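You operate a simulated robot arm through the tools that you are given. There is no shell and no other tool.

Carry out the task below with a simulated two-armed robot. There is one attempt and no reset: what you move stays moved.

TASK
Shut the water stand's teal drawer, latch the blue cup on the stand and pour in about 40 ml.
Fine: drawer shut, latch with the water stand lever, then pour into the cup from the small white jug; put the jug back. Set down upright: small white jug.

It is judged by the outcome, as a careful person would: the job done as asked, and still so three seconds after it is handed in. It fails if anything else is knocked over, pushed out of place, dropped, spilled or broken.

THE ROBOT
Two 7-joint arms with fingered hands on one trunk that stands fixed in place. Base frame: the origin is at the foot of the trunk, x ahead of it, y to its left, z up. Lengths are in cm, angles in rad, forces in N, time in s.
The left shoulder is at [10.1, 17, 113.9], the right one opposite. With the tool pointing down near the work surface each hand reaches from about 36 to 80 cm from the base axis, measured 20 degrees to its own side. Payload 4 kg a hand.
The TCP of each hand is the grasp point between the finger pads, 2.6 cm short of the fingertips. In the tool frame z runs along the fingers and y along their closing line. The gripper opens to 13.2 cm; its body begins 7.3 cm behind the TCP. The gripper is a hand of 4 fingers: y runs from the thumb to the fingers, the wrist lies at [0, 0, -22.4] in the tool frame, and closing takes about 1.5 s.
Orientation is that of the tool frame in the base frame, as a unit quaternion [w, x, y, z]. With the fingers straight down and closing along the base's y, the tool's x points along the base's -x, its y along +y and its z along -z.

THE INTERFACE
- The arms move only by the tool servo_tool. It takes "left_commands", "right_commands" or both (then of equal length, played together; a hand with none holds still); each is a list of rows, each an object (a shift or turn left out is 0, a gripper value left out holds the last) with "translation": the shift along the base's x, y, z in mm, a list of three; "rot": the turn, a rotation vector about the base's x, y, z in rad, a list of three; "gripper": the closure in counts, from 0 (fully open) to 255 (shut). In form: [{"translation": [dx, dy, dz], "rot": [ax, ay, az], "gripper": gripper}, ...]. A call has 1 to 20 rows; each row is the pose to reach, as a shift and turn from the pose commanded when the call began. Rows are played at 5 a second. More than 5 cm and 0.15 rad between two rows, or a gripper value outside its range, and nothing of the call is played. A pose out of reach is approached as far as the arm can. The call stops where the force on the tool passes 40 N (or 10 N more than at its start, if that is more) or the arm is blocked; 0.2 s more then pass. The fingers move at their own pace (about 10.8 cm/s each) and stop on an object; they squeeze with about 24 N. The grip force told is the motor's: it shows also when the fingers shut on nothing. Time passes only in rows, and 0.2 s behind the last, so rows that repeat a pose let the fingers close. The reply holds the time, the measured pose of the TCP, the force on the tool along the base axes, the opening and the grip force, in the units named above and with some noise, with the torque about the TCP (base axes, N m) and any sound that the robot's microphone picked up.
- Cameras (640 x 400 px; columns grow to the right, rows downward): "scene" is now at [19.28, 4.55, 133.72]; the picture's right is [0.49, -0.87, 0.00], its down [-0.32, -0.18, -0.93] and it looks along [0.81, 0.45, -0.37] (base axes); focal length 214 px, centre (320, 200). "left" rides on the left gripper at [-7.3, 0.6, -9.4] in its tool frame; the picture's right is [-0.08, -1.00, 0.00], its down [0.78, -0.06, -0.62] and it looks along [0.62, -0.05, 0.79] (tool axes); focal length 230 px, centre (320, 200). "right" rides on the right gripper at [7.3, 0.6, -9.4] in its tool frame; the picture's right is [-0.08, 1.00, 0.00], its down [-0.78, -0.06, -0.62] and it looks along [-0.61, -0.05, 0.79] (tool axes); focal length 230 px, centre (320, 200). There is no depth. A picture from a camera that has moved, and an enlarged one, comes with that camera's place and axes in the base frame and with its lens.
- capture(camera): a new picture of that camera. It takes no simulated time.
- slide_trunk(by): moves the trunk up (or, below 0, down) by that many cm; the arms and the scene camera ride with it, the base frame stays. It gives what a move gives, with no picture.
- grasp_type(shape, hand): the hand has 4 fingers and takes this shape, open, in about a second: jaw (thumb against the fingers, like two jaws); tri (thumb and two fingers); tip (a fingertip pinch); poke (one finger out to press); point (the index stretched); flat (the hand flat); cup (the hand cupped); fist (a fist). The gripper value then closes the fingers along that shape, each until it touches; the sizes above hold for jaw. It gives what a move gives, with no picture.
- head_to(pan, tilt): turns the head with the scene camera to pan (to the left, within 1.396 rad either way) and tilt (down, from -0.506 to 1.204), counted from straight ahead of the robot (the tilt from the chest, where the trunk bows). It gives what a move gives.
- inspect(camera, box): a new picture of the part [left, top, right, bottom] of that camera's present view, enlarged. It takes no simulated time.
- hand_in(): hands the job in; it is judged then, once.

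Places have to be worked out from the pictures, the camera data and where the tool is seen. Open the grippers and draw the arms clear of the work before you hand the job in, unless the task says otherwise.

The tools are called after "Request:" as name(argument=value, ...) on one line, values as JSON. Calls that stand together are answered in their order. servo_tool: Moves the arms, as the interface text tells. Its arguments: {"type":"object","properties":{"left_commands":{"type":"array"},"right_commands":{"type":"array"}},"required":[]} The other tools are called the same way: slide_trunk (by) moves the trunk up or down; grasp_type (shape, hand) gives the hand a shape; head_to (pan, tilt) turns the head that bears the scene camera; capture (camera) takes a picture; inspect (camera, box) takes an enlarged picture of a part of a camera's view; hand_in () hands the job in.

At the start:

```text
time_s: 0.0
left_position: [41.88, 39.64, 118.88]
left_tool_rot: [0.0, -0.013, 0.999, -0.034]
left_ft_force: [-0.6, 0.3, 0.3]
left_torque: [0.01, 0.03, -0.02]
left_grip_width: 13.2
left_gripper_force: 0.0
left_shape: jaw
right_position: [52.33, 0.3, 121.83]
right_tool_rot: [0.0, 0.0, 1.0, 0.0]
right_ft_force: [0.0, 0.7, 0.5]
right_torque: [0.02, -0.01, -0.03]
right_grip_width: 13.15
right_gripper_force: 0.0
right_shape: jaw
trunk travel left (down, up): [-15.3, 19.8]
head pan, tilt (commanded): [0.698, 0.99]
```

scene: 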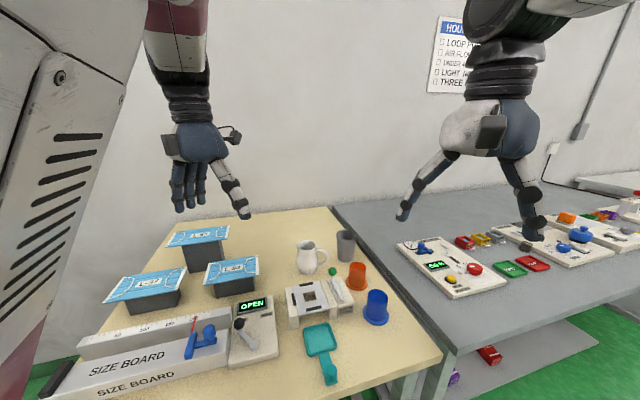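
right: 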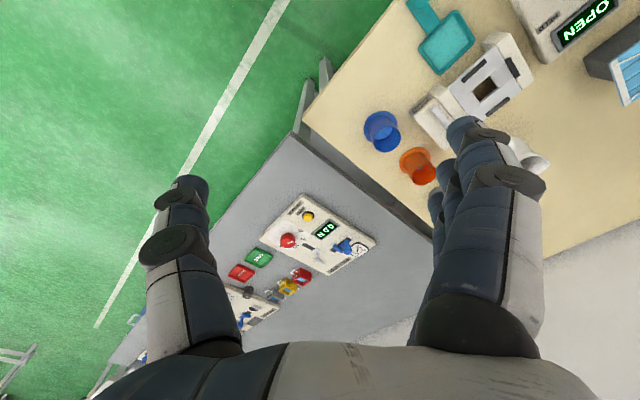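
left: 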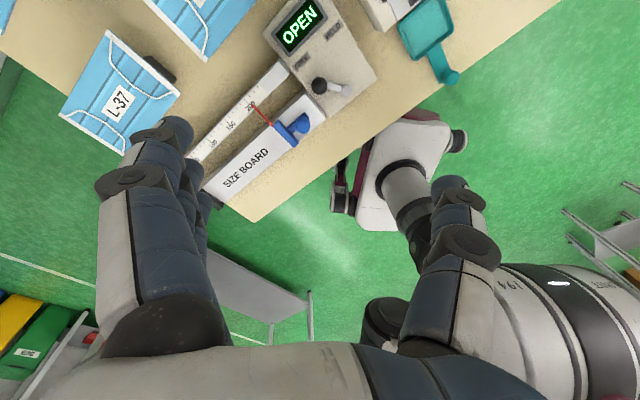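

The pictures show a beige table with the water stand (white body with a slot, teal drawer pulled out), a white jug, and blue and orange cups. I'll take enlarged views to locate things.

Request:
inspect(camera="scene", box=[220, 220, 420, 390])

Request:
inspect(camera="right", box=[340, 0, 640, 190])

Request:
inspect(camera="left", box=[240, 0, 500, 140])

```text
2.35 times, centred on (320, 305) of scene
camera zoom: at [19.28, 4.55, 133.72], right [0.49, -0.87, 0.0], down [-0.32, -0.18, -0.93], along [0.81, 0.45, -0.37], focal length 505 px, centre (320, -47)
```

zoom: 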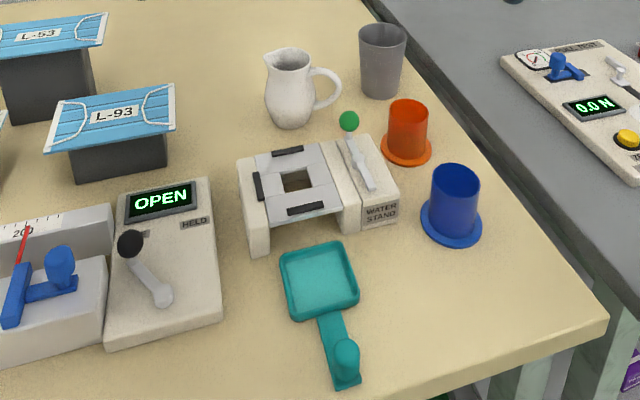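

```text
2.11 times, centred on (490, 95) of right
camera zoom: at [45.1, 0.91, 131.1], right [0.08, 1.0, 0.0], down [0.78, -0.06, 0.62], along [0.61, -0.05, -0.79], focal length 484 px, centre (-38, 421)
```

zoom: 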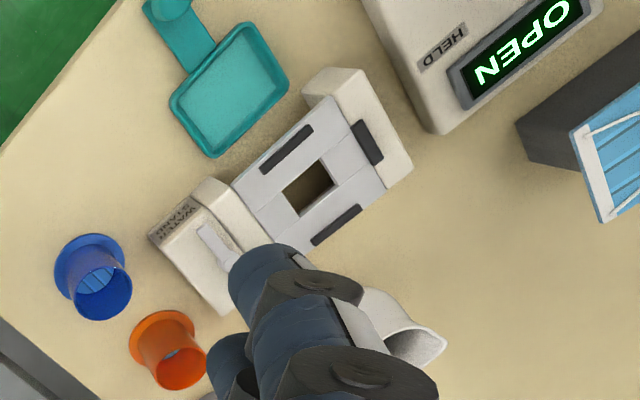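

```text
2.46 times, centred on (370, 70) of left
camera zoom: at [49.23, 40.97, 128.26], right [0.1, -0.99, 0.07], down [-0.78, -0.04, 0.62], along [-0.61, -0.12, -0.78], focal length 566 px, centre (197, 520)
```

zoom: 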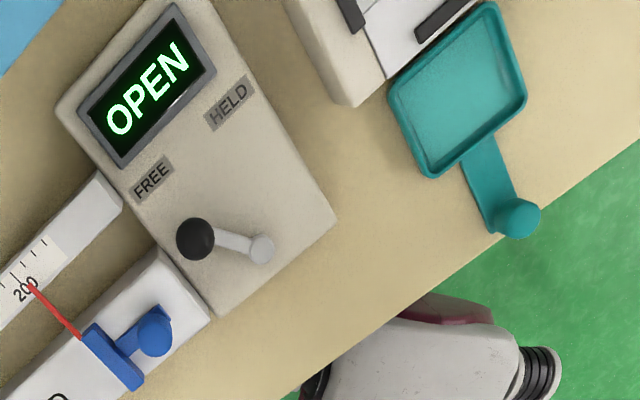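

The blue cup triangulates to about (64, 12, 83) and the stand's top to about (56.5, 28.4, 88), so the table is near z 83. I'll tip the head down to centre the work area for a better view.

Request:
head_to(pan=0.5, tilt=1.15)

Request:
capture(camera="scene")

```text
time_s: 0.7
left_position: [41.88, 39.86, 118.82]
left_tool_rot: [-0.003, -0.014, 0.999, -0.037]
left_ft_force: [0.3, -0.1, -0.2]
left_torque: [-0.03, -0.03, 0.02]
left_grip_width: 13.18
left_gripper_force: 0.0
left_shape: jaw
right_position: [52.3, 0.43, 121.67]
right_tool_rot: [0.0, -0.001, 1.0, 0.0]
right_ft_force: [1.0, 0.1, 0.4]
right_torque: [-0.01, -0.02, 0.0]
right_grip_width: 13.21
right_gripper_force: 0.1
right_shape: jaw
trunk travel left (down, up): [-15.3, 19.8]
head pan, tilt (commanded): [0.499, 1.15]
```

```text
taken
camera scene: at [19.12, 4.8, 133.62], right [0.51, -0.86, 0.0], down [-0.32, -0.19, -0.93], along [0.8, 0.47, -0.38], focal length 214 px, centre (320, 200)
```

scene: 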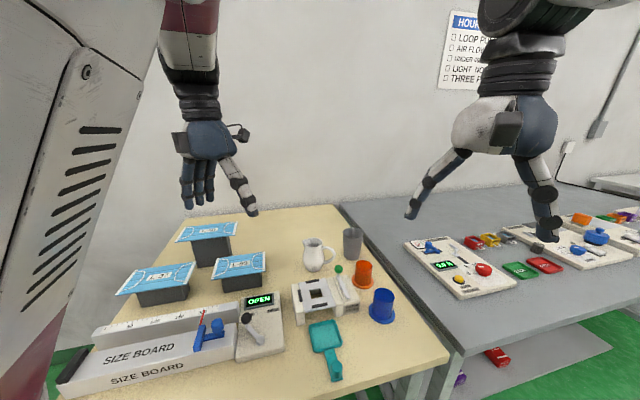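

The view hardly changed; I'll let a little time pass with the arms still and look again.

Request:
servo_tool(right_commands=[{"translation": [0, 0, 0]}, {"translation": [0, 0, 0]}, {"translation": [0, 0, 0]}, {"translation": [0, 0, 0]}])

Request:
capture(camera="scene")

```text
time_s: 1.7
left_position: [41.85, 39.67, 118.73]
left_tool_rot: [-0.002, -0.013, 0.999, -0.036]
left_ft_force: [-0.6, -0.1, -0.4]
left_torque: [0.02, 0.02, -0.02]
left_grip_width: 13.19
left_gripper_force: 0.0
left_shape: jaw
right_position: [52.48, 0.35, 121.63]
right_tool_rot: [0.0, 0.001, 1.0, 0.0]
right_ft_force: [0.6, -0.1, -0.4]
right_torque: [0.0, -0.03, 0.04]
right_grip_width: 13.18
right_gripper_force: 0.1
right_shape: jaw
trunk travel left (down, up): [-15.3, 19.8]
head pan, tilt (commanded): [0.499, 1.15]
```

```text
taken
camera scene: at [19.14, 4.79, 133.67], right [0.51, -0.86, 0.0], down [-0.32, -0.19, -0.93], along [0.8, 0.47, -0.37], focal length 214 px, centre (320, 200)
```

scene: 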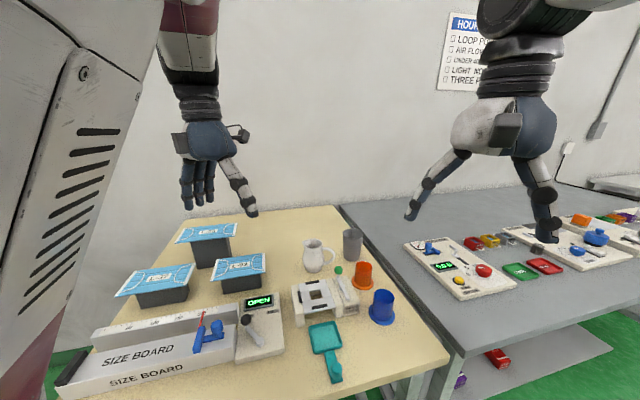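

The head seems not to follow small commands; I'll try a clearly different one to learn how it behaves.

Request:
head_to(pan=0.2, tilt=0.7)

Request:
capture(camera="scene")

```text
time_s: 2.6
left_position: [42.03, 39.65, 118.94]
left_tool_rot: [0.0, -0.014, 0.999, -0.036]
left_ft_force: [-0.6, 0.8, -0.3]
left_torque: [-0.01, 0.02, 0.0]
left_grip_width: 13.18
left_gripper_force: 0.1
left_shape: jaw
right_position: [52.38, 0.35, 121.75]
right_tool_rot: [0.0, -0.001, 1.0, 0.0]
right_ft_force: [0.6, 0.8, 0.3]
right_torque: [0.02, -0.03, 0.01]
right_grip_width: 13.17
right_gripper_force: 0.1
right_shape: jaw
trunk travel left (down, up): [-15.3, 19.8]
head pan, tilt (commanded): [0.201, 0.7]
```

```text
taken
camera scene: at [20.04, 1.9, 132.49], right [0.2, -0.98, 0.0], down [-0.48, -0.1, -0.87], along [0.85, 0.18, -0.49], focal length 214 px, centre (320, 200)
```

scene: 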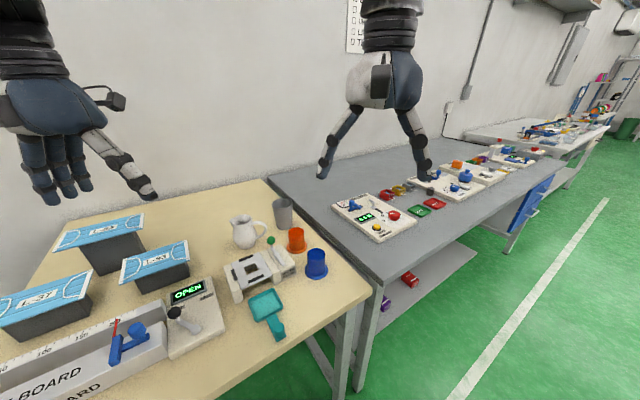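

Now the head did follow in pan. I'll try an intermediate pose that centres the stand.

Request:
head_to(pan=0.4, tilt=0.85)

Request:
capture(camera="scene")

```text
time_s: 3.4
left_position: [41.84, 39.74, 118.87]
left_tool_rot: [-0.001, -0.014, 0.999, -0.035]
left_ft_force: [0.7, 0.1, 0.1]
left_torque: [0.0, 0.0, 0.0]
left_grip_width: 13.19
left_gripper_force: 0.0
left_shape: jaw
right_position: [52.33, 0.42, 121.82]
right_tool_rot: [-0.001, 0.0, 1.0, 0.0]
right_ft_force: [-1.1, 0.3, -0.2]
right_torque: [0.0, -0.02, 0.02]
right_grip_width: 13.18
right_gripper_force: 0.0
right_shape: jaw
trunk travel left (down, up): [-15.3, 19.8]
head pan, tilt (commanded): [0.4, 0.85]
```

```text
taken
camera scene: at [20.04, 1.92, 132.46], right [0.21, -0.98, 0.0], down [-0.48, -0.1, -0.87], along [0.85, 0.18, -0.49], focal length 214 px, centre (320, 200)
```

scene: 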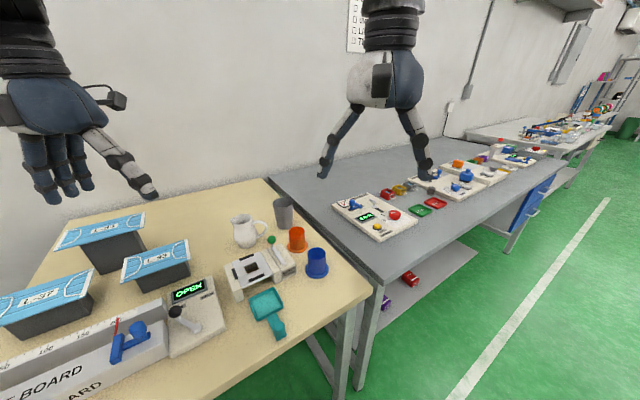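

The head looks blocked beyond roughly 0.4–0.5 rad of tilt, so I'll ask for a gentler tilt that should be free to pan.

Request:
head_to(pan=0.4, tilt=0.4)

Request:
capture(camera="scene")

```text
time_s: 4.3
left_position: [41.91, 39.73, 118.84]
left_tool_rot: [0.0, -0.013, 0.999, -0.037]
left_ft_force: [-0.6, 0.3, -1.2]
left_torque: [0.01, 0.0, -0.02]
left_grip_width: 13.17
left_gripper_force: 0.0
left_shape: jaw
right_position: [52.44, 0.44, 121.75]
right_tool_rot: [0.0, 0.0, 1.0, -0.001]
right_ft_force: [0.3, -0.7, 0.7]
right_torque: [0.0, -0.01, 0.01]
right_grip_width: 13.19
right_gripper_force: 0.1
right_shape: jaw
trunk travel left (down, up): [-15.3, 19.8]
head pan, tilt (commanded): [0.4, 0.4]
```

```text
taken
camera scene: at [19.7, 3.64, 133.5], right [0.39, -0.92, 0.0], down [-0.36, -0.15, -0.92], along [0.85, 0.36, -0.39], focal length 214 px, centre (320, 200)
```

scene: 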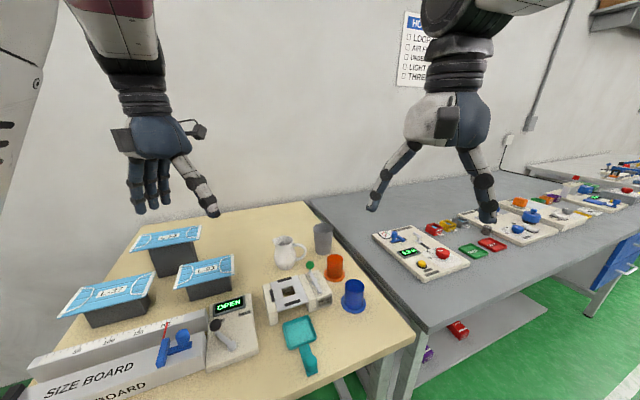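

The head tilt is limited by the neck, so this view will do. For detail I'll bring the right hand's camera over the stand, turning it 45° so it looks along the drawer's direction, staying well above everything.

Request:
servo_tool(right_commands=[{"translation": [-4, 20, -20], "rot": [0, 0, 0.11]}, {"translation": [-8, 40, -40], "rot": [0, 0, 0.22]}, {"translation": [-12, 60, -60], "rot": [0, 0, 0.33]}, {"translation": [-15, 80, -80], "rot": [0, 0, 0.44]}, {"translation": [-18, 100, -100], "rot": [0, 0, 0.55]}, {"translation": [-20, 120, -120], "rot": [0, 0, 0.66]}, {"translation": [-22, 140, -140], "rot": [0, 0, 0.785]}])

Request:
capture(camera="right")

Request:
capture(camera="scene")

```text
time_s: 5.9
left_position: [41.99, 39.62, 118.9]
left_tool_rot: [-0.001, -0.014, 0.999, -0.035]
left_ft_force: [0.4, 0.5, -0.3]
left_torque: [0.03, -0.05, -0.02]
left_grip_width: 13.2
left_gripper_force: 0.2
left_shape: jaw
right_position: [50.55, 14.25, 108.68]
right_tool_rot: [0.006, -0.38, 0.925, 0.007]
right_ft_force: [0.0, -0.5, -0.2]
right_torque: [0.02, -0.01, 0.02]
right_grip_width: 13.2
right_gripper_force: 0.1
right_shape: jaw
trunk travel left (down, up): [-15.3, 19.8]
head pan, tilt (commanded): [0.4, 0.4]
```

```text
taken
camera right: at [44.92, 9.3, 117.97], right [-0.65, 0.76, 0.01], down [0.6, 0.5, 0.63], along [0.48, 0.41, -0.78], focal length 230 px, centre (320, 200)
```

right: 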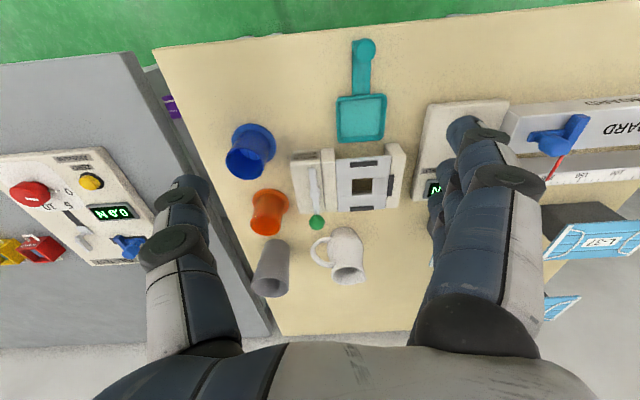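

```text
taken
camera scene: at [19.69, 3.62, 133.5], right [0.39, -0.92, 0.0], down [-0.36, -0.15, -0.92], along [0.85, 0.36, -0.39], focal length 214 px, centre (320, 200)
```

scene: 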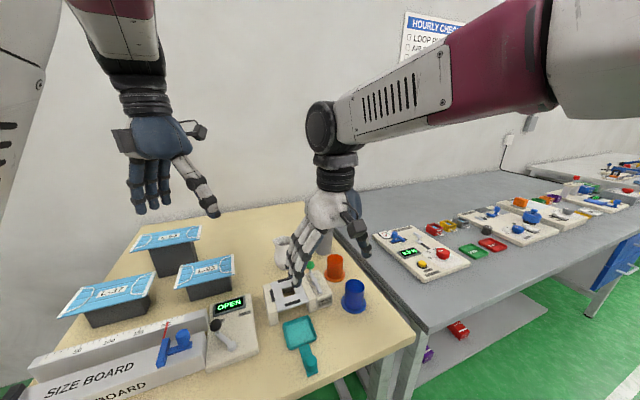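

The right camera now sees the stand, drawer, cups, and jug in one view. I'll enlarge that area.

Request:
inspect(camera="right", box=[280, 120, 420, 220])

Request:
inspect(camera="right", box=[220, 30, 420, 155])

Request:
inspect(camera="right", box=[220, 170, 420, 300])

```text
4.00 times, centred on (350, 170) of right
camera zoom: at [44.92, 9.3, 117.97], right [-0.65, 0.76, 0.01], down [0.6, 0.5, 0.63], along [0.48, 0.41, -0.78], focal length 920 px, centre (200, 320)
```

zoom: 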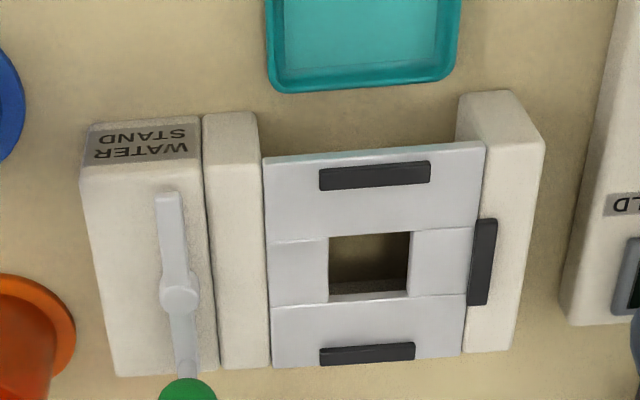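

```text
3.20 times, centred on (320, 92) of right
camera zoom: at [44.92, 9.3, 117.97], right [-0.65, 0.76, 0.01], down [0.6, 0.5, 0.63], along [0.48, 0.41, -0.78], focal length 736 px, centre (320, 544)
```

zoom: 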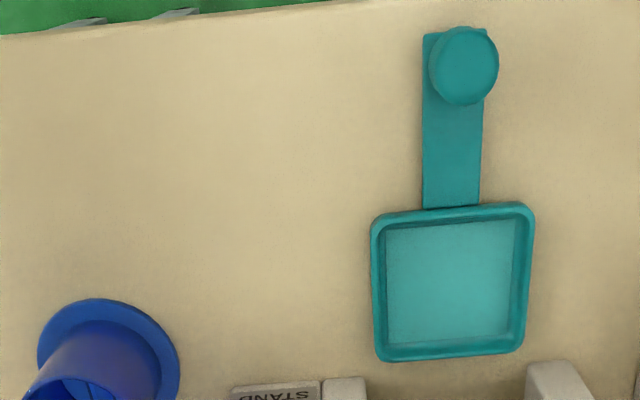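

```text
3.08 times, centred on (320, 235) of right
camera zoom: at [44.92, 9.3, 117.97], right [-0.65, 0.76, 0.01], down [0.6, 0.5, 0.63], along [0.48, 0.41, -0.78], focal length 708 px, centre (320, 92)
```

zoom: 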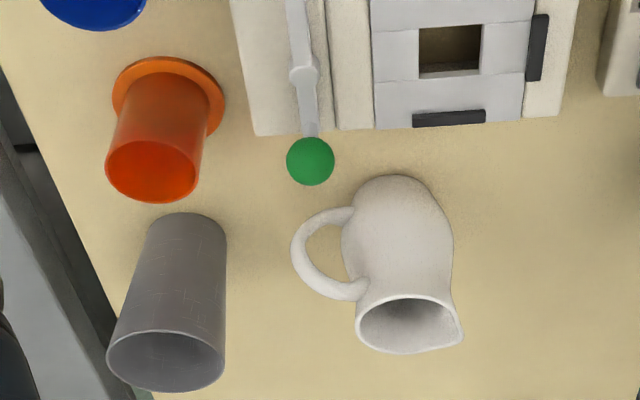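

I can see the mechanism: the plate has three dark fences around a hole, and the lever pivots on a vertical hub, with its tongue now pointing forward and its green knob at the rear. The cup's flange goes between the fences and the tongue swings over it. I'll look closer at the jug and the cups before moving on.

Request:
inspect(camera="right", box=[300, 215, 380, 290])

Request:
inspect(camera="right", box=[215, 110, 345, 250])

Request:
inspect(camera="scene", box=[250, 210, 380, 320])

```text
5.33 times, centred on (340, 252) of right
camera zoom: at [44.92, 9.3, 117.97], right [-0.65, 0.76, 0.01], down [0.6, 0.5, 0.63], along [0.48, 0.41, -0.78], focal length 1227 px, centre (213, -80)
```

zoom: 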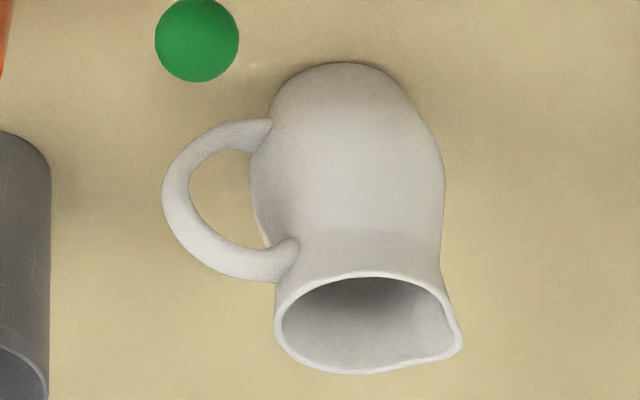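

```text
2.86 times, centred on (280, 180) of right
camera zoom: at [44.92, 9.3, 117.97], right [-0.65, 0.76, 0.01], down [0.6, 0.5, 0.63], along [0.48, 0.41, -0.78], focal length 657 px, centre (434, 257)
```

zoom: 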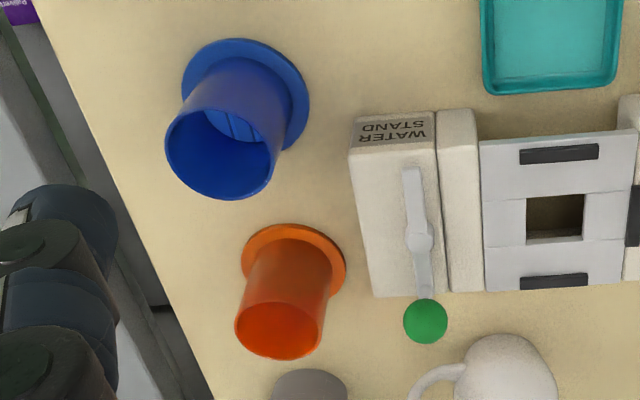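

```text
3.64 times, centred on (315, 265) of scene
camera zoom: at [19.69, 3.62, 133.5], right [0.39, -0.92, 0.0], down [-0.36, -0.15, -0.92], along [0.85, 0.36, -0.39], focal length 780 px, centre (338, -36)
```

zoom: 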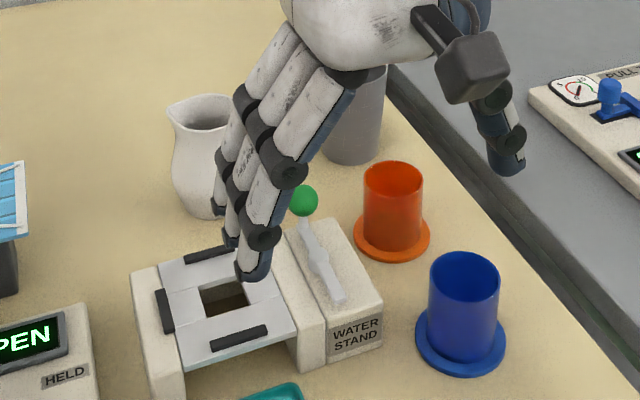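

The blue cup sits at (64.1, 12.0), with a flange about 7.1 cm wide, a body about 5.6 cm, and its top near z 89.7. The jug is at (69, 36.5), spout toward (-0.7, 0.7), handle opposite. I'll back the right hand off to an observing pose, leaving the left arm room.

Request:
servo_tool(right_commands=[{"translation": [4, -40, 15], "rot": [0, 0, 0.05]}, {"translation": [8, -80, 30], "rot": [0, 0, 0.1]}, {"translation": [12, -120, 45], "rot": [0, 0, 0.16]}, {"translation": [15, -160, 60], "rot": [0, 0, 0.22]}, {"translation": [15, -190, 75], "rot": [0, 0, 0.28]}])

Request:
capture(camera="right")

Request:
capture(camera="scene")

```text
time_s: 7.1
left_position: [41.91, 39.72, 118.97]
left_tool_rot: [0.0, -0.015, 0.999, -0.035]
left_ft_force: [0.2, -1.2, -0.1]
left_torque: [0.01, 0.01, 0.02]
left_grip_width: 13.19
left_gripper_force: 0.1
left_shape: jaw
right_position: [51.57, -4.74, 115.12]
right_tool_rot: [0.001, -0.508, 0.861, 0.0]
right_ft_force: [-0.4, -0.3, 0.1]
right_torque: [-0.04, 0.0, -0.01]
right_grip_width: 13.2
right_gripper_force: 0.2
right_shape: jaw
trunk travel left (down, up): [-15.3, 19.8]
head pan, tilt (commanded): [0.4, 0.4]
```

```text
taken
camera right: at [47.62, -10.86, 124.64], right [-0.84, 0.55, 0.0], down [0.43, 0.66, 0.62], along [0.34, 0.52, -0.79], focal length 230 px, centre (320, 200)
```

right: 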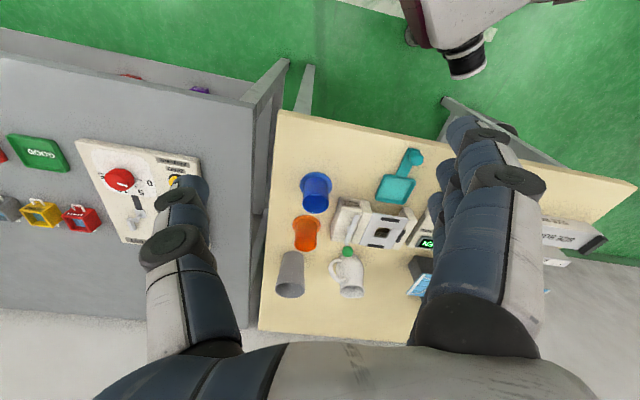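

```text
taken
camera scene: at [19.66, 3.58, 133.52], right [0.39, -0.92, 0.0], down [-0.36, -0.15, -0.92], along [0.85, 0.36, -0.39], focal length 214 px, centre (320, 200)
```

scene: 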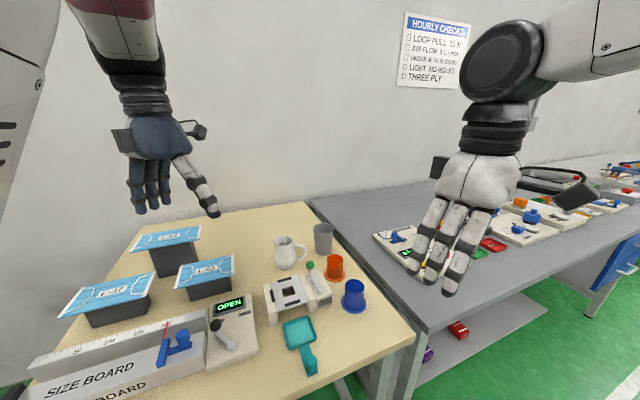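

Both views are clear. I'll enlarge the drawer and its knob to locate them precisely before pushing.

Request:
inspect(camera="right", box=[330, 130, 450, 260])

Request:
inspect(camera="scene", box=[250, 260, 350, 390])

```text
3.08 times, centred on (390, 195) of right
camera zoom: at [47.62, -10.86, 124.64], right [-0.84, 0.55, 0.0], down [0.43, 0.66, 0.62], along [0.34, 0.52, -0.79], focal length 708 px, centre (105, 215)
```

zoom: 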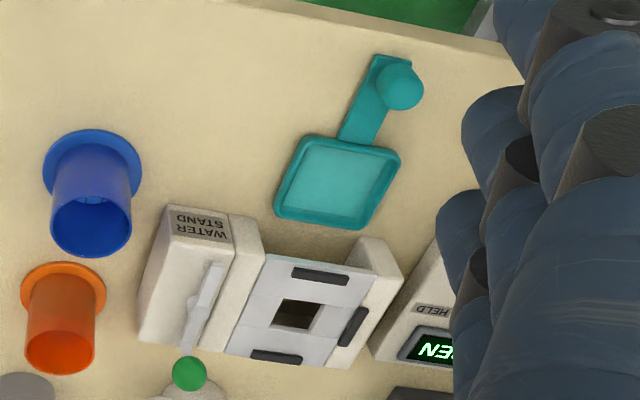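

```text
3.08 times, centred on (300, 325) of scene
camera zoom: at [19.66, 3.58, 133.52], right [0.39, -0.92, 0.0], down [-0.36, -0.15, -0.92], along [0.85, 0.36, -0.39], focal length 660 px, centre (382, -185)
```

zoom: 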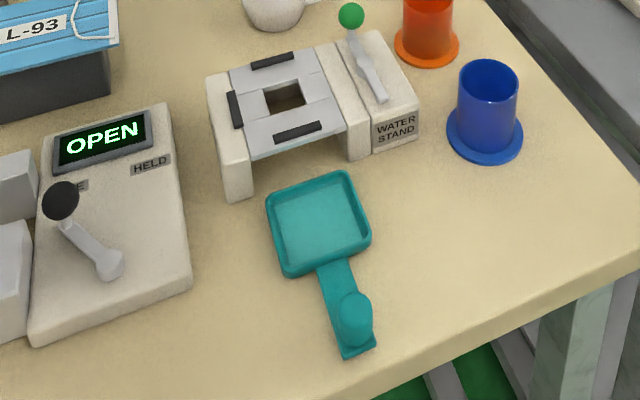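

The drawer knob is at about (44.0, 15.4), top near z 87.5, and the tray at (50, 22). The slide direction is about (0.71, 0.71), with some 9 cm to go. I'll bring the left hand, turned -45° and closed, to a spot behind and above the knob, and move the right hand slightly aside.

Request:
servo_tool(left_commands=[{"translation": [-3, -36, -20], "rot": [0, 0, -0.1], "gripper": 255}, {"translation": [-6, -72, -40], "rot": [0, 0, -0.2]}, {"translation": [-9, -108, -60], "rot": [0, 0, -0.3]}, {"translation": [-12, -144, -80], "rot": [0, 0, -0.4]}, {"translation": [-15, -180, -100], "rot": [0, 0, -0.5]}, {"translation": [-18, -216, -120], "rot": [0, 0, -0.6]}, {"translation": [-21, -252, -140], "rot": [0, 0, -0.7]}, {"translation": [-24, -287, -160], "rot": [0, 0, -0.785]}], right_commands=[{"translation": [4, -8, 0], "rot": [0, 0, 0.02]}, {"translation": [8, -16, 0], "rot": [0, 0, 0.04]}, {"translation": [12, -24, 0], "rot": [0, 0, 0.06]}, {"translation": [16, -32, 0], "rot": [0, 0, 0.08]}, {"translation": [20, -40, 0], "rot": [0, 0, 0.1]}, {"translation": [24, -48, 0], "rot": [0, 0, 0.12]}, {"translation": [27, -54, 0], "rot": [0, 0, 0.14]}, {"translation": [30, -60, 0], "rot": [0, 0, 0.15]}])

Request:
capture(camera="right")

Request:
capture(camera="scene")

Request:
capture(camera="left")

```text
time_s: 8.9
left_position: [46.06, 11.87, 97.37]
left_tool_rot: [-0.006, 0.352, 0.933, -0.07]
left_ft_force: [0.1, 0.4, -0.3]
left_torque: [0.01, 0.01, -0.01]
left_grip_width: 0.03
left_gripper_force: 24.2
left_shape: jaw
left hand out of reach, approached as far as the arm can: row 1, 2, 3, 4, 5, 6, 7, 8
right_position: [54.63, -10.75, 115.11]
right_tool_rot: [0.0, -0.571, 0.821, 0.001]
right_ft_force: [0.7, -0.4, 0.5]
right_torque: [0.05, -0.03, 0.03]
right_grip_width: 13.19
right_gripper_force: 0.0
right_shape: jaw
trunk travel left (down, up): [-15.3, 19.8]
head pan, tilt (commanded): [0.4, 0.4]
```

```text
taken
camera right: at [51.66, -17.33, 124.54], right [-0.91, 0.42, 0.0], down [0.33, 0.71, 0.62], along [0.26, 0.56, -0.79], focal length 230 px, centre (320, 200)
```

right: 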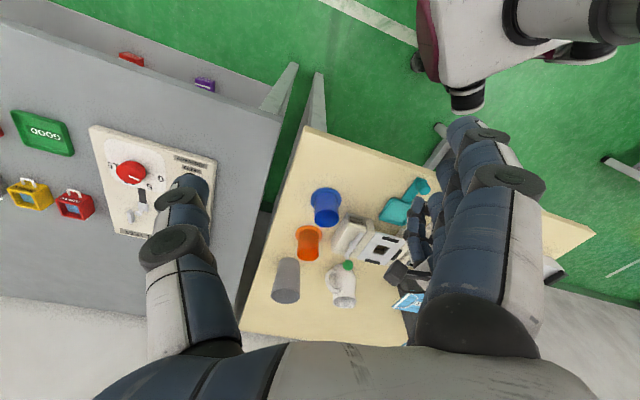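

```text
taken
camera scene: at [19.6, 4.01, 134.11], right [0.43, -0.9, 0.0], down [-0.29, -0.14, -0.95], along [0.85, 0.41, -0.33], focal length 214 px, centre (320, 200)
```

scene: 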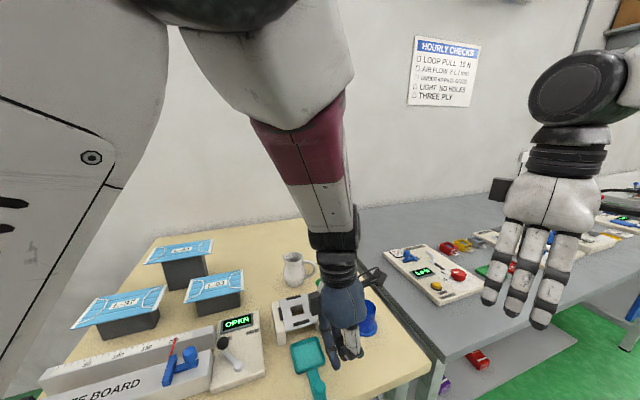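

```text
taken
camera left: at [52.47, 8.63, 106.87], right [-0.59, -0.79, 0.14], down [-0.59, 0.55, 0.59], along [-0.54, 0.27, -0.8], focal length 230 px, centre (320, 200)
```

left: 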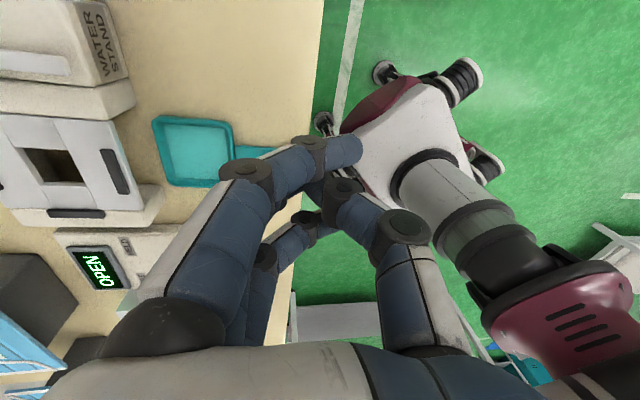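

The left arm fell short at (46.1, 11.9, 97.4) because that pose is too folded near the body, though it's clear of everything. Raising the trunk gives the arm more room, so I'll lift it 10 cm.

Request:
slide_trunk(by=10)

Request:
capture(camera="scene")

```text
time_s: 10.2
left_position: [45.98, 11.8, 106.91]
left_tool_rot: [-0.015, 0.371, 0.928, -0.03]
left_ft_force: [-0.1, -0.2, 0.3]
left_torque: [0.0, 0.02, 0.01]
left_grip_width: 0.0
left_gripper_force: 24.0
left_shape: jaw
right_position: [54.64, -10.62, 125.09]
right_tool_rot: [0.0, -0.571, 0.821, 0.0]
right_ft_force: [0.7, 0.2, 0.1]
right_torque: [0.01, 0.0, -0.02]
right_grip_width: 13.19
right_gripper_force: 0.1
right_shape: jaw
trunk travel left (down, up): [-25.3, 9.8]
head pan, tilt (commanded): [0.4, 0.4]
```

```text
taken
camera scene: at [13.47, 3.66, 143.81], right [0.39, -0.92, 0.0], down [-0.36, -0.15, -0.92], along [0.85, 0.36, -0.39], focal length 214 px, centre (320, 200)
```

scene: 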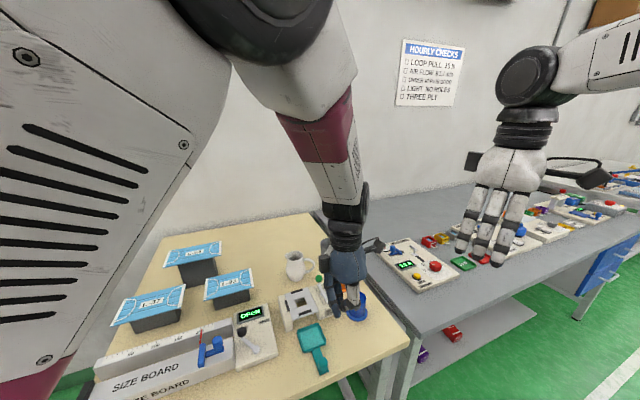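

The trunk's rise also moved the chest back, so nearby spots should be easier to reach. I'll hold still briefly to see where the left hand settles.

Request:
servo_tool(left_commands=[{"translation": [0, 0, 0]}, {"translation": [0, 0, -20]}])

```text
time_s: 10.8
left_position: [46.09, 11.78, 104.94]
left_tool_rot: [-0.013, 0.37, 0.928, -0.03]
left_ft_force: [-0.1, -0.4, -0.3]
left_torque: [0.01, 0.01, -0.05]
left_grip_width: 0.0
left_gripper_force: 24.3
left_shape: jaw
right_position: [54.65, -10.54, 125.19]
right_tool_rot: [0.0, -0.571, 0.821, 0.0]
right_ft_force: [1.0, -0.3, -1.1]
right_torque: [0.0, 0.01, 0.05]
right_grip_width: 13.2
right_gripper_force: 0.1
right_shape: jaw
trunk travel left (down, up): [-25.3, 9.8]
head pan, tilt (commanded): [0.4, 0.4]
```

The hand now follows normally. I'll move it behind the knob, staying above it for now.

Request:
servo_tool(left_commands=[{"translation": [-20, -3, -25]}, {"translation": [-40, -5, -50]}, {"translation": [-55, -6, -75]}])

Request:
capture(camera="scene")

Request:
capture(camera="right")

Request:
capture(camera="left")

```text
time_s: 11.6
left_position: [40.68, 11.09, 97.56]
left_tool_rot: [-0.013, 0.37, 0.928, -0.031]
left_ft_force: [-0.5, 0.6, 0.3]
left_torque: [0.01, 0.05, -0.01]
left_grip_width: 0.02
left_gripper_force: 24.0
left_shape: jaw
right_position: [54.61, -10.62, 125.2]
right_tool_rot: [0.0, -0.571, 0.821, 0.0]
right_ft_force: [-0.1, 0.8, -0.7]
right_torque: [0.0, 0.0, -0.02]
right_grip_width: 13.2
right_gripper_force: 0.0
right_shape: jaw
trunk travel left (down, up): [-25.3, 9.8]
head pan, tilt (commanded): [0.4, 0.4]
```

```text
taken
camera scene: at [13.5, 3.66, 143.82], right [0.39, -0.92, 0.0], down [-0.36, -0.15, -0.92], along [0.85, 0.36, -0.39], focal length 214 px, centre (320, 200)
```

scene: 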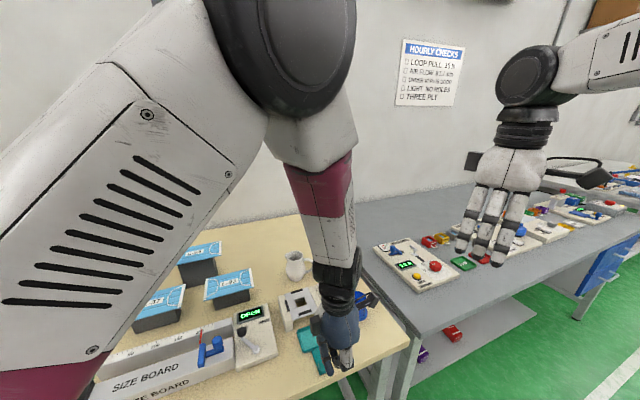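

```text
taken
camera right: at [51.68, -17.29, 134.58], right [-0.91, 0.42, 0.0], down [0.33, 0.71, 0.62], along [0.26, 0.56, -0.79], focal length 230 px, centre (320, 200)
```

right: 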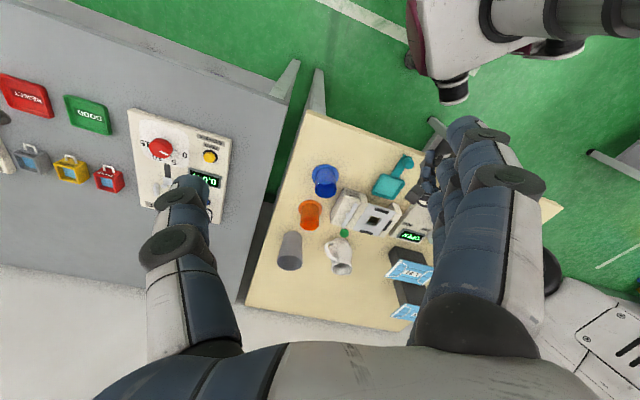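

```text
taken
camera left: at [46.68, 6.87, 106.78], right [-0.63, -0.77, 0.07], down [-0.58, 0.53, 0.62], along [-0.52, 0.35, -0.78], focal length 230 px, centre (320, 200)
```

left: 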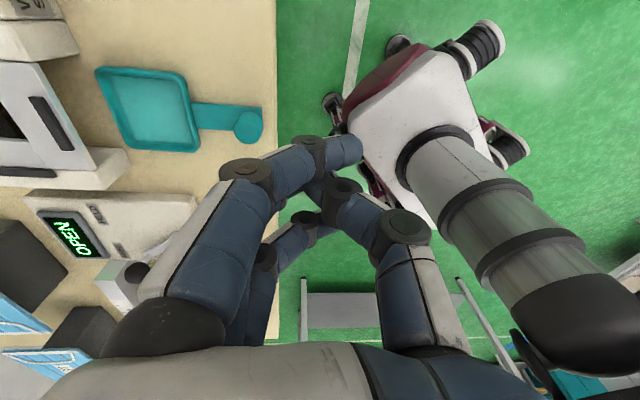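

From the left camera the knob is at (44.0, 15.2). The table's front edge lies just behind it, so the hand descends beside the table. I'll line up along the slide direction and go down to knob height.

Request:
servo_tool(left_commands=[{"translation": [-2, 6, -40]}, {"translation": [-2, 6, -80]}, {"translation": [-2, 6, -105]}, {"translation": [-2, 6, -105]}])

Request:
capture(camera="left")

Request:
inspect(camera="scene", box=[260, 270, 400, 390])

```text
time_s: 12.6
left_position: [40.24, 11.91, 86.91]
left_tool_rot: [-0.013, 0.369, 0.929, -0.03]
left_ft_force: [-0.3, -0.5, 0.2]
left_torque: [-0.03, -0.03, -0.01]
left_grip_width: 0.01
left_gripper_force: 24.6
left_shape: jaw
right_position: [54.55, -10.63, 125.27]
right_tool_rot: [0.0, -0.571, 0.821, 0.0]
right_ft_force: [-0.2, -0.2, 0.2]
right_torque: [0.0, 0.0, 0.04]
right_grip_width: 13.19
right_gripper_force: 0.0
right_shape: jaw
trunk travel left (down, up): [-25.3, 9.8]
head pan, tilt (commanded): [0.4, 0.4]
```

```text
taken
camera left: at [46.44, 7.52, 96.31], right [-0.63, -0.77, 0.07], down [-0.58, 0.53, 0.62], along [-0.52, 0.35, -0.78], focal length 230 px, centre (320, 200)
```

left: 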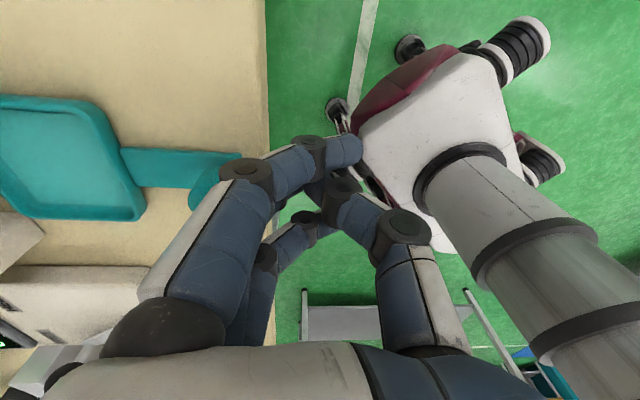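

```text
3.33 times, centred on (330, 330) of scene
camera zoom: at [13.39, 3.63, 143.84], right [0.39, -0.92, 0.0], down [-0.36, -0.15, -0.92], along [0.85, 0.36, -0.39], focal length 715 px, centre (287, -233)
```

zoom: 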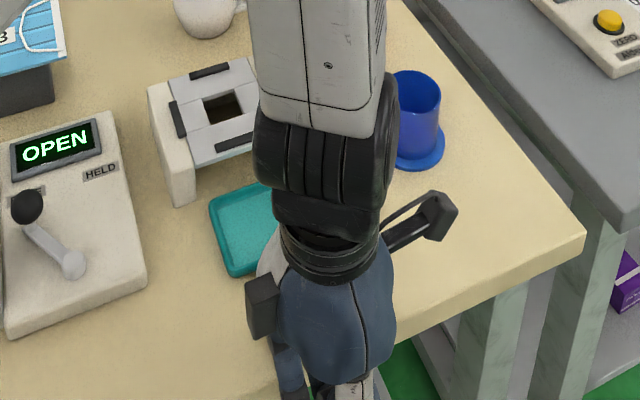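

The closed fingers are lined up behind the knob. I'll push along (0.71, 0.71) in small steps and watch the force.

Request:
servo_tool(left_commands=[{"translation": [5, 5, 0]}, {"translation": [10, 10, 0]}, {"translation": [15, 15, 0]}, {"translation": [20, 20, 0]}, {"translation": [25, 25, 0]}, {"translation": [30, 30, 0]}])

Request:
capture(camera="left")

Request:
capture(camera="right")

```text
time_s: 14.0
left_position: [43.32, 14.87, 87.08]
left_tool_rot: [-0.013, 0.369, 0.929, -0.03]
left_ft_force: [-2.0, -2.8, 9.2]
left_torque: [-0.01, -0.02, 0.03]
left_grip_width: 0.01
left_gripper_force: 24.5
left_shape: jaw
right_position: [54.62, -10.65, 125.28]
right_tool_rot: [0.001, -0.571, 0.821, 0.0]
right_ft_force: [-0.5, 0.2, 0.3]
right_torque: [0.04, -0.02, -0.03]
right_grip_width: 13.21
right_gripper_force: 0.1
right_shape: jaw
trunk travel left (down, up): [-25.3, 9.8]
head pan, tilt (commanded): [0.4, 0.4]
```

```text
taken
camera left: at [49.4, 10.48, 96.39], right [-0.63, -0.77, 0.07], down [-0.58, 0.53, 0.62], along [-0.52, 0.35, -0.78], focal length 230 px, centre (320, 200)
```

left: 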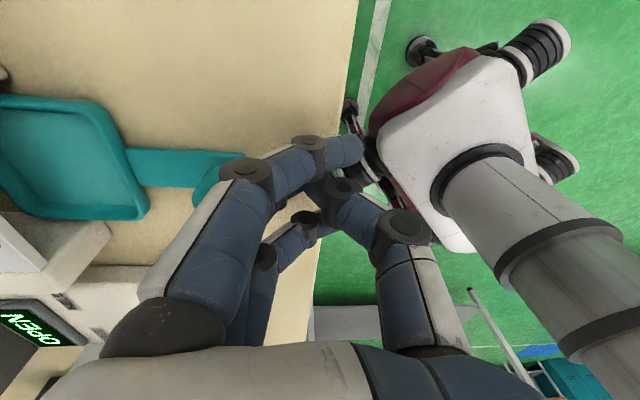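

```text
taken
camera right: at [51.57, -17.33, 134.64], right [-0.91, 0.42, 0.0], down [0.33, 0.71, 0.62], along [0.26, 0.56, -0.79], focal length 230 px, centre (320, 200)
```

right: 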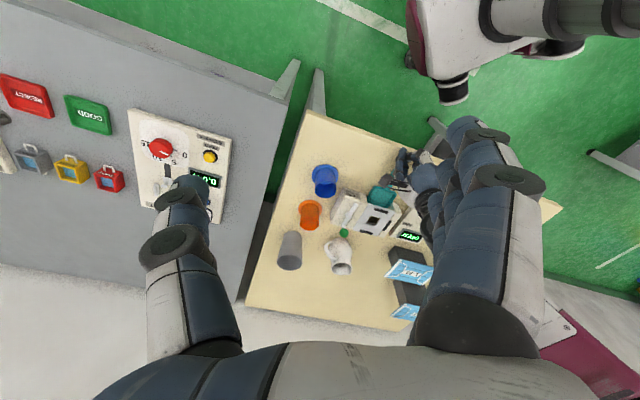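

The drawer is moving with the hand, but an upward force of 9 N says the fingertips are rubbing on the table. I'll raise the hand 6 mm and keep pushing.

Request:
servo_tool(left_commands=[{"translation": [0, 0, 6]}, {"translation": [0, 0, 6]}, {"translation": [5, 5, 6]}, {"translation": [10, 10, 6]}])

Request:
capture(camera="left")

Request:
inspect(camera="right", box=[300, 130, 450, 260])

```text
time_s: 15.0
left_position: [44.37, 15.74, 87.65]
left_tool_rot: [-0.013, 0.37, 0.928, -0.03]
left_ft_force: [0.1, -0.6, 0.1]
left_torque: [0.0, -0.02, 0.0]
left_grip_width: 0.0
left_gripper_force: 24.3
left_shape: jaw
right_position: [54.54, -10.65, 125.21]
right_tool_rot: [0.0, -0.571, 0.821, -0.001]
right_ft_force: [-0.3, 0.1, -0.1]
right_torque: [0.0, 0.03, 0.0]
right_grip_width: 13.21
right_gripper_force: 0.1
right_shape: jaw
trunk travel left (down, up): [-25.3, 9.8]
head pan, tilt (commanded): [0.4, 0.4]
```

```text
taken
camera left: at [50.45, 11.49, 96.94], right [-0.63, -0.77, 0.07], down [-0.58, 0.53, 0.62], along [-0.52, 0.35, -0.78], focal length 230 px, centre (320, 200)
```

left: 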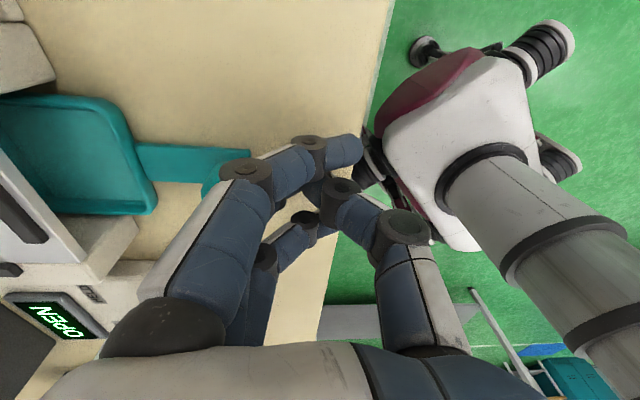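

```text
3.08 times, centred on (375, 195) of right
camera zoom: at [51.63, -17.3, 134.6], right [-0.91, 0.42, 0.0], down [0.33, 0.71, 0.62], along [0.26, 0.56, -0.79], focal length 708 px, centre (151, 215)
```

zoom: 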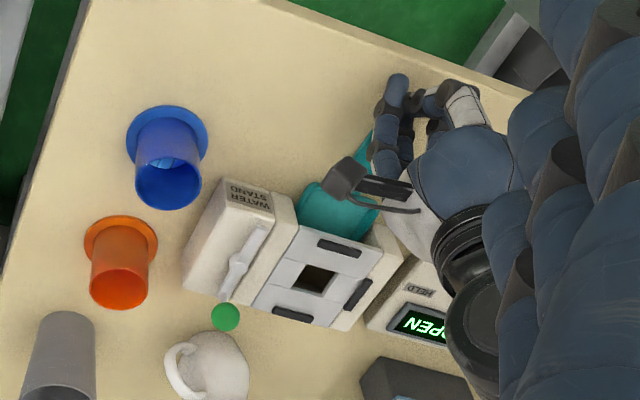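

The tray is sliding in cleanly with low force. I'll continue in small steps.

Request:
servo_tool(left_commands=[{"translation": [5, 5, 0]}, {"translation": [10, 10, 0]}, {"translation": [15, 15, 0]}, {"translation": [20, 20, 0]}])

Request:
capture(camera="left")

Request:
inspect(camera="right", box=[300, 130, 450, 260])

```text
time_s: 16.0
left_position: [46.24, 17.67, 87.59]
left_tool_rot: [-0.013, 0.371, 0.928, -0.03]
left_ft_force: [0.7, 0.3, 0.9]
left_torque: [0.0, 0.03, 0.01]
left_grip_width: 0.01
left_gripper_force: 23.7
left_shape: jaw
right_position: [54.64, -10.62, 125.16]
right_tool_rot: [0.0, -0.571, 0.821, 0.0]
right_ft_force: [-0.6, -0.5, -0.1]
right_torque: [0.01, -0.01, 0.0]
right_grip_width: 13.21
right_gripper_force: 0.0
right_shape: jaw
trunk travel left (down, up): [-25.3, 9.8]
head pan, tilt (commanded): [0.4, 0.4]
```

```text
taken
camera left: at [52.44, 13.48, 96.88], right [-0.63, -0.78, 0.07], down [-0.58, 0.53, 0.62], along [-0.52, 0.35, -0.78], focal length 230 px, centre (320, 200)
```

left: 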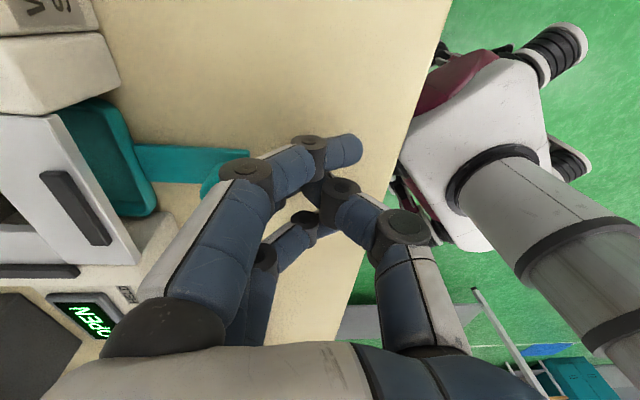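

```text
3.08 times, centred on (375, 195) of right
camera zoom: at [51.64, -17.28, 134.6], right [-0.91, 0.42, 0.0], down [0.33, 0.71, 0.62], along [0.26, 0.56, -0.79], focal length 708 px, centre (151, 215)
```

zoom: 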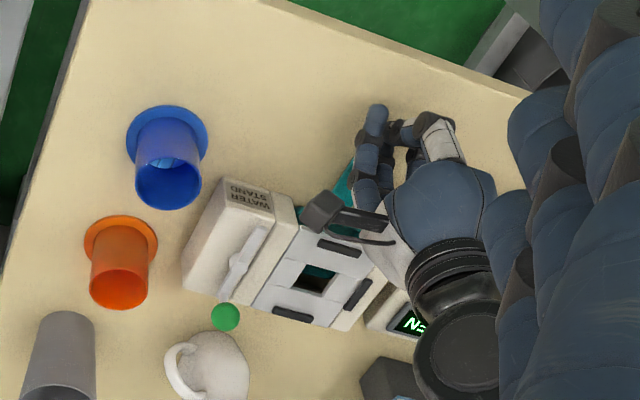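

About 7 cm done, roughly 2–3 cm to go. I'll use finer steps so I notice the end stop.

Request:
servo_tool(left_commands=[{"translation": [3, 3, 0]}, {"translation": [6, 6, 0]}, {"translation": [9, 9, 0]}, {"translation": [12, 12, 0]}])

Request:
capture(camera="left")

Request:
inspect(camera="right", box=[300, 130, 450, 260])

```text
time_s: 17.0
left_position: [47.37, 18.71, 87.69]
left_tool_rot: [-0.014, 0.371, 0.928, -0.032]
left_ft_force: [-8.4, -9.7, 3.3]
left_torque: [0.1, -0.07, -0.02]
left_grip_width: 0.0
left_gripper_force: 24.3
left_shape: jaw
right_position: [54.41, -10.71, 125.31]
right_tool_rot: [0.0, -0.571, 0.821, 0.001]
right_ft_force: [0.2, 0.5, -0.8]
right_torque: [0.02, -0.02, -0.03]
right_grip_width: 13.18
right_gripper_force: 0.1
right_shape: jaw
trunk travel left (down, up): [-25.3, 9.8]
head pan, tilt (commanded): [0.4, 0.4]
```

```text
taken
camera left: at [53.46, 14.5, 96.89], right [-0.63, -0.77, 0.07], down [-0.58, 0.53, 0.62], along [-0.52, 0.35, -0.78], focal length 230 px, centre (320, 200)
```

left: 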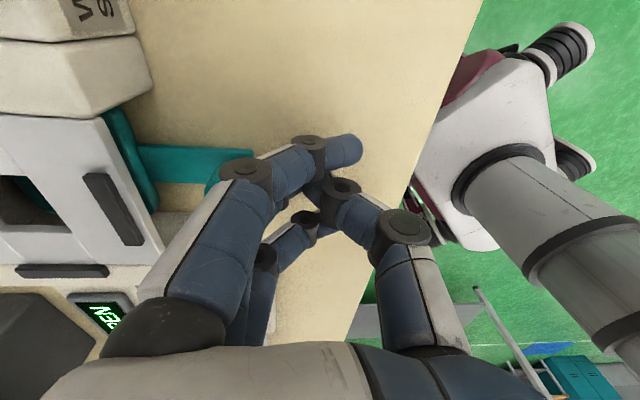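

```text
3.08 times, centred on (375, 195) of right
camera zoom: at [51.52, -17.43, 134.64], right [-0.91, 0.42, 0.0], down [0.33, 0.71, 0.62], along [0.26, 0.56, -0.79], focal length 708 px, centre (151, 215)
```

zoom: 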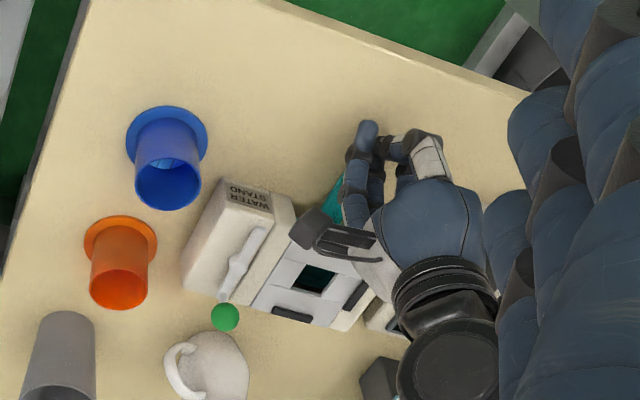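

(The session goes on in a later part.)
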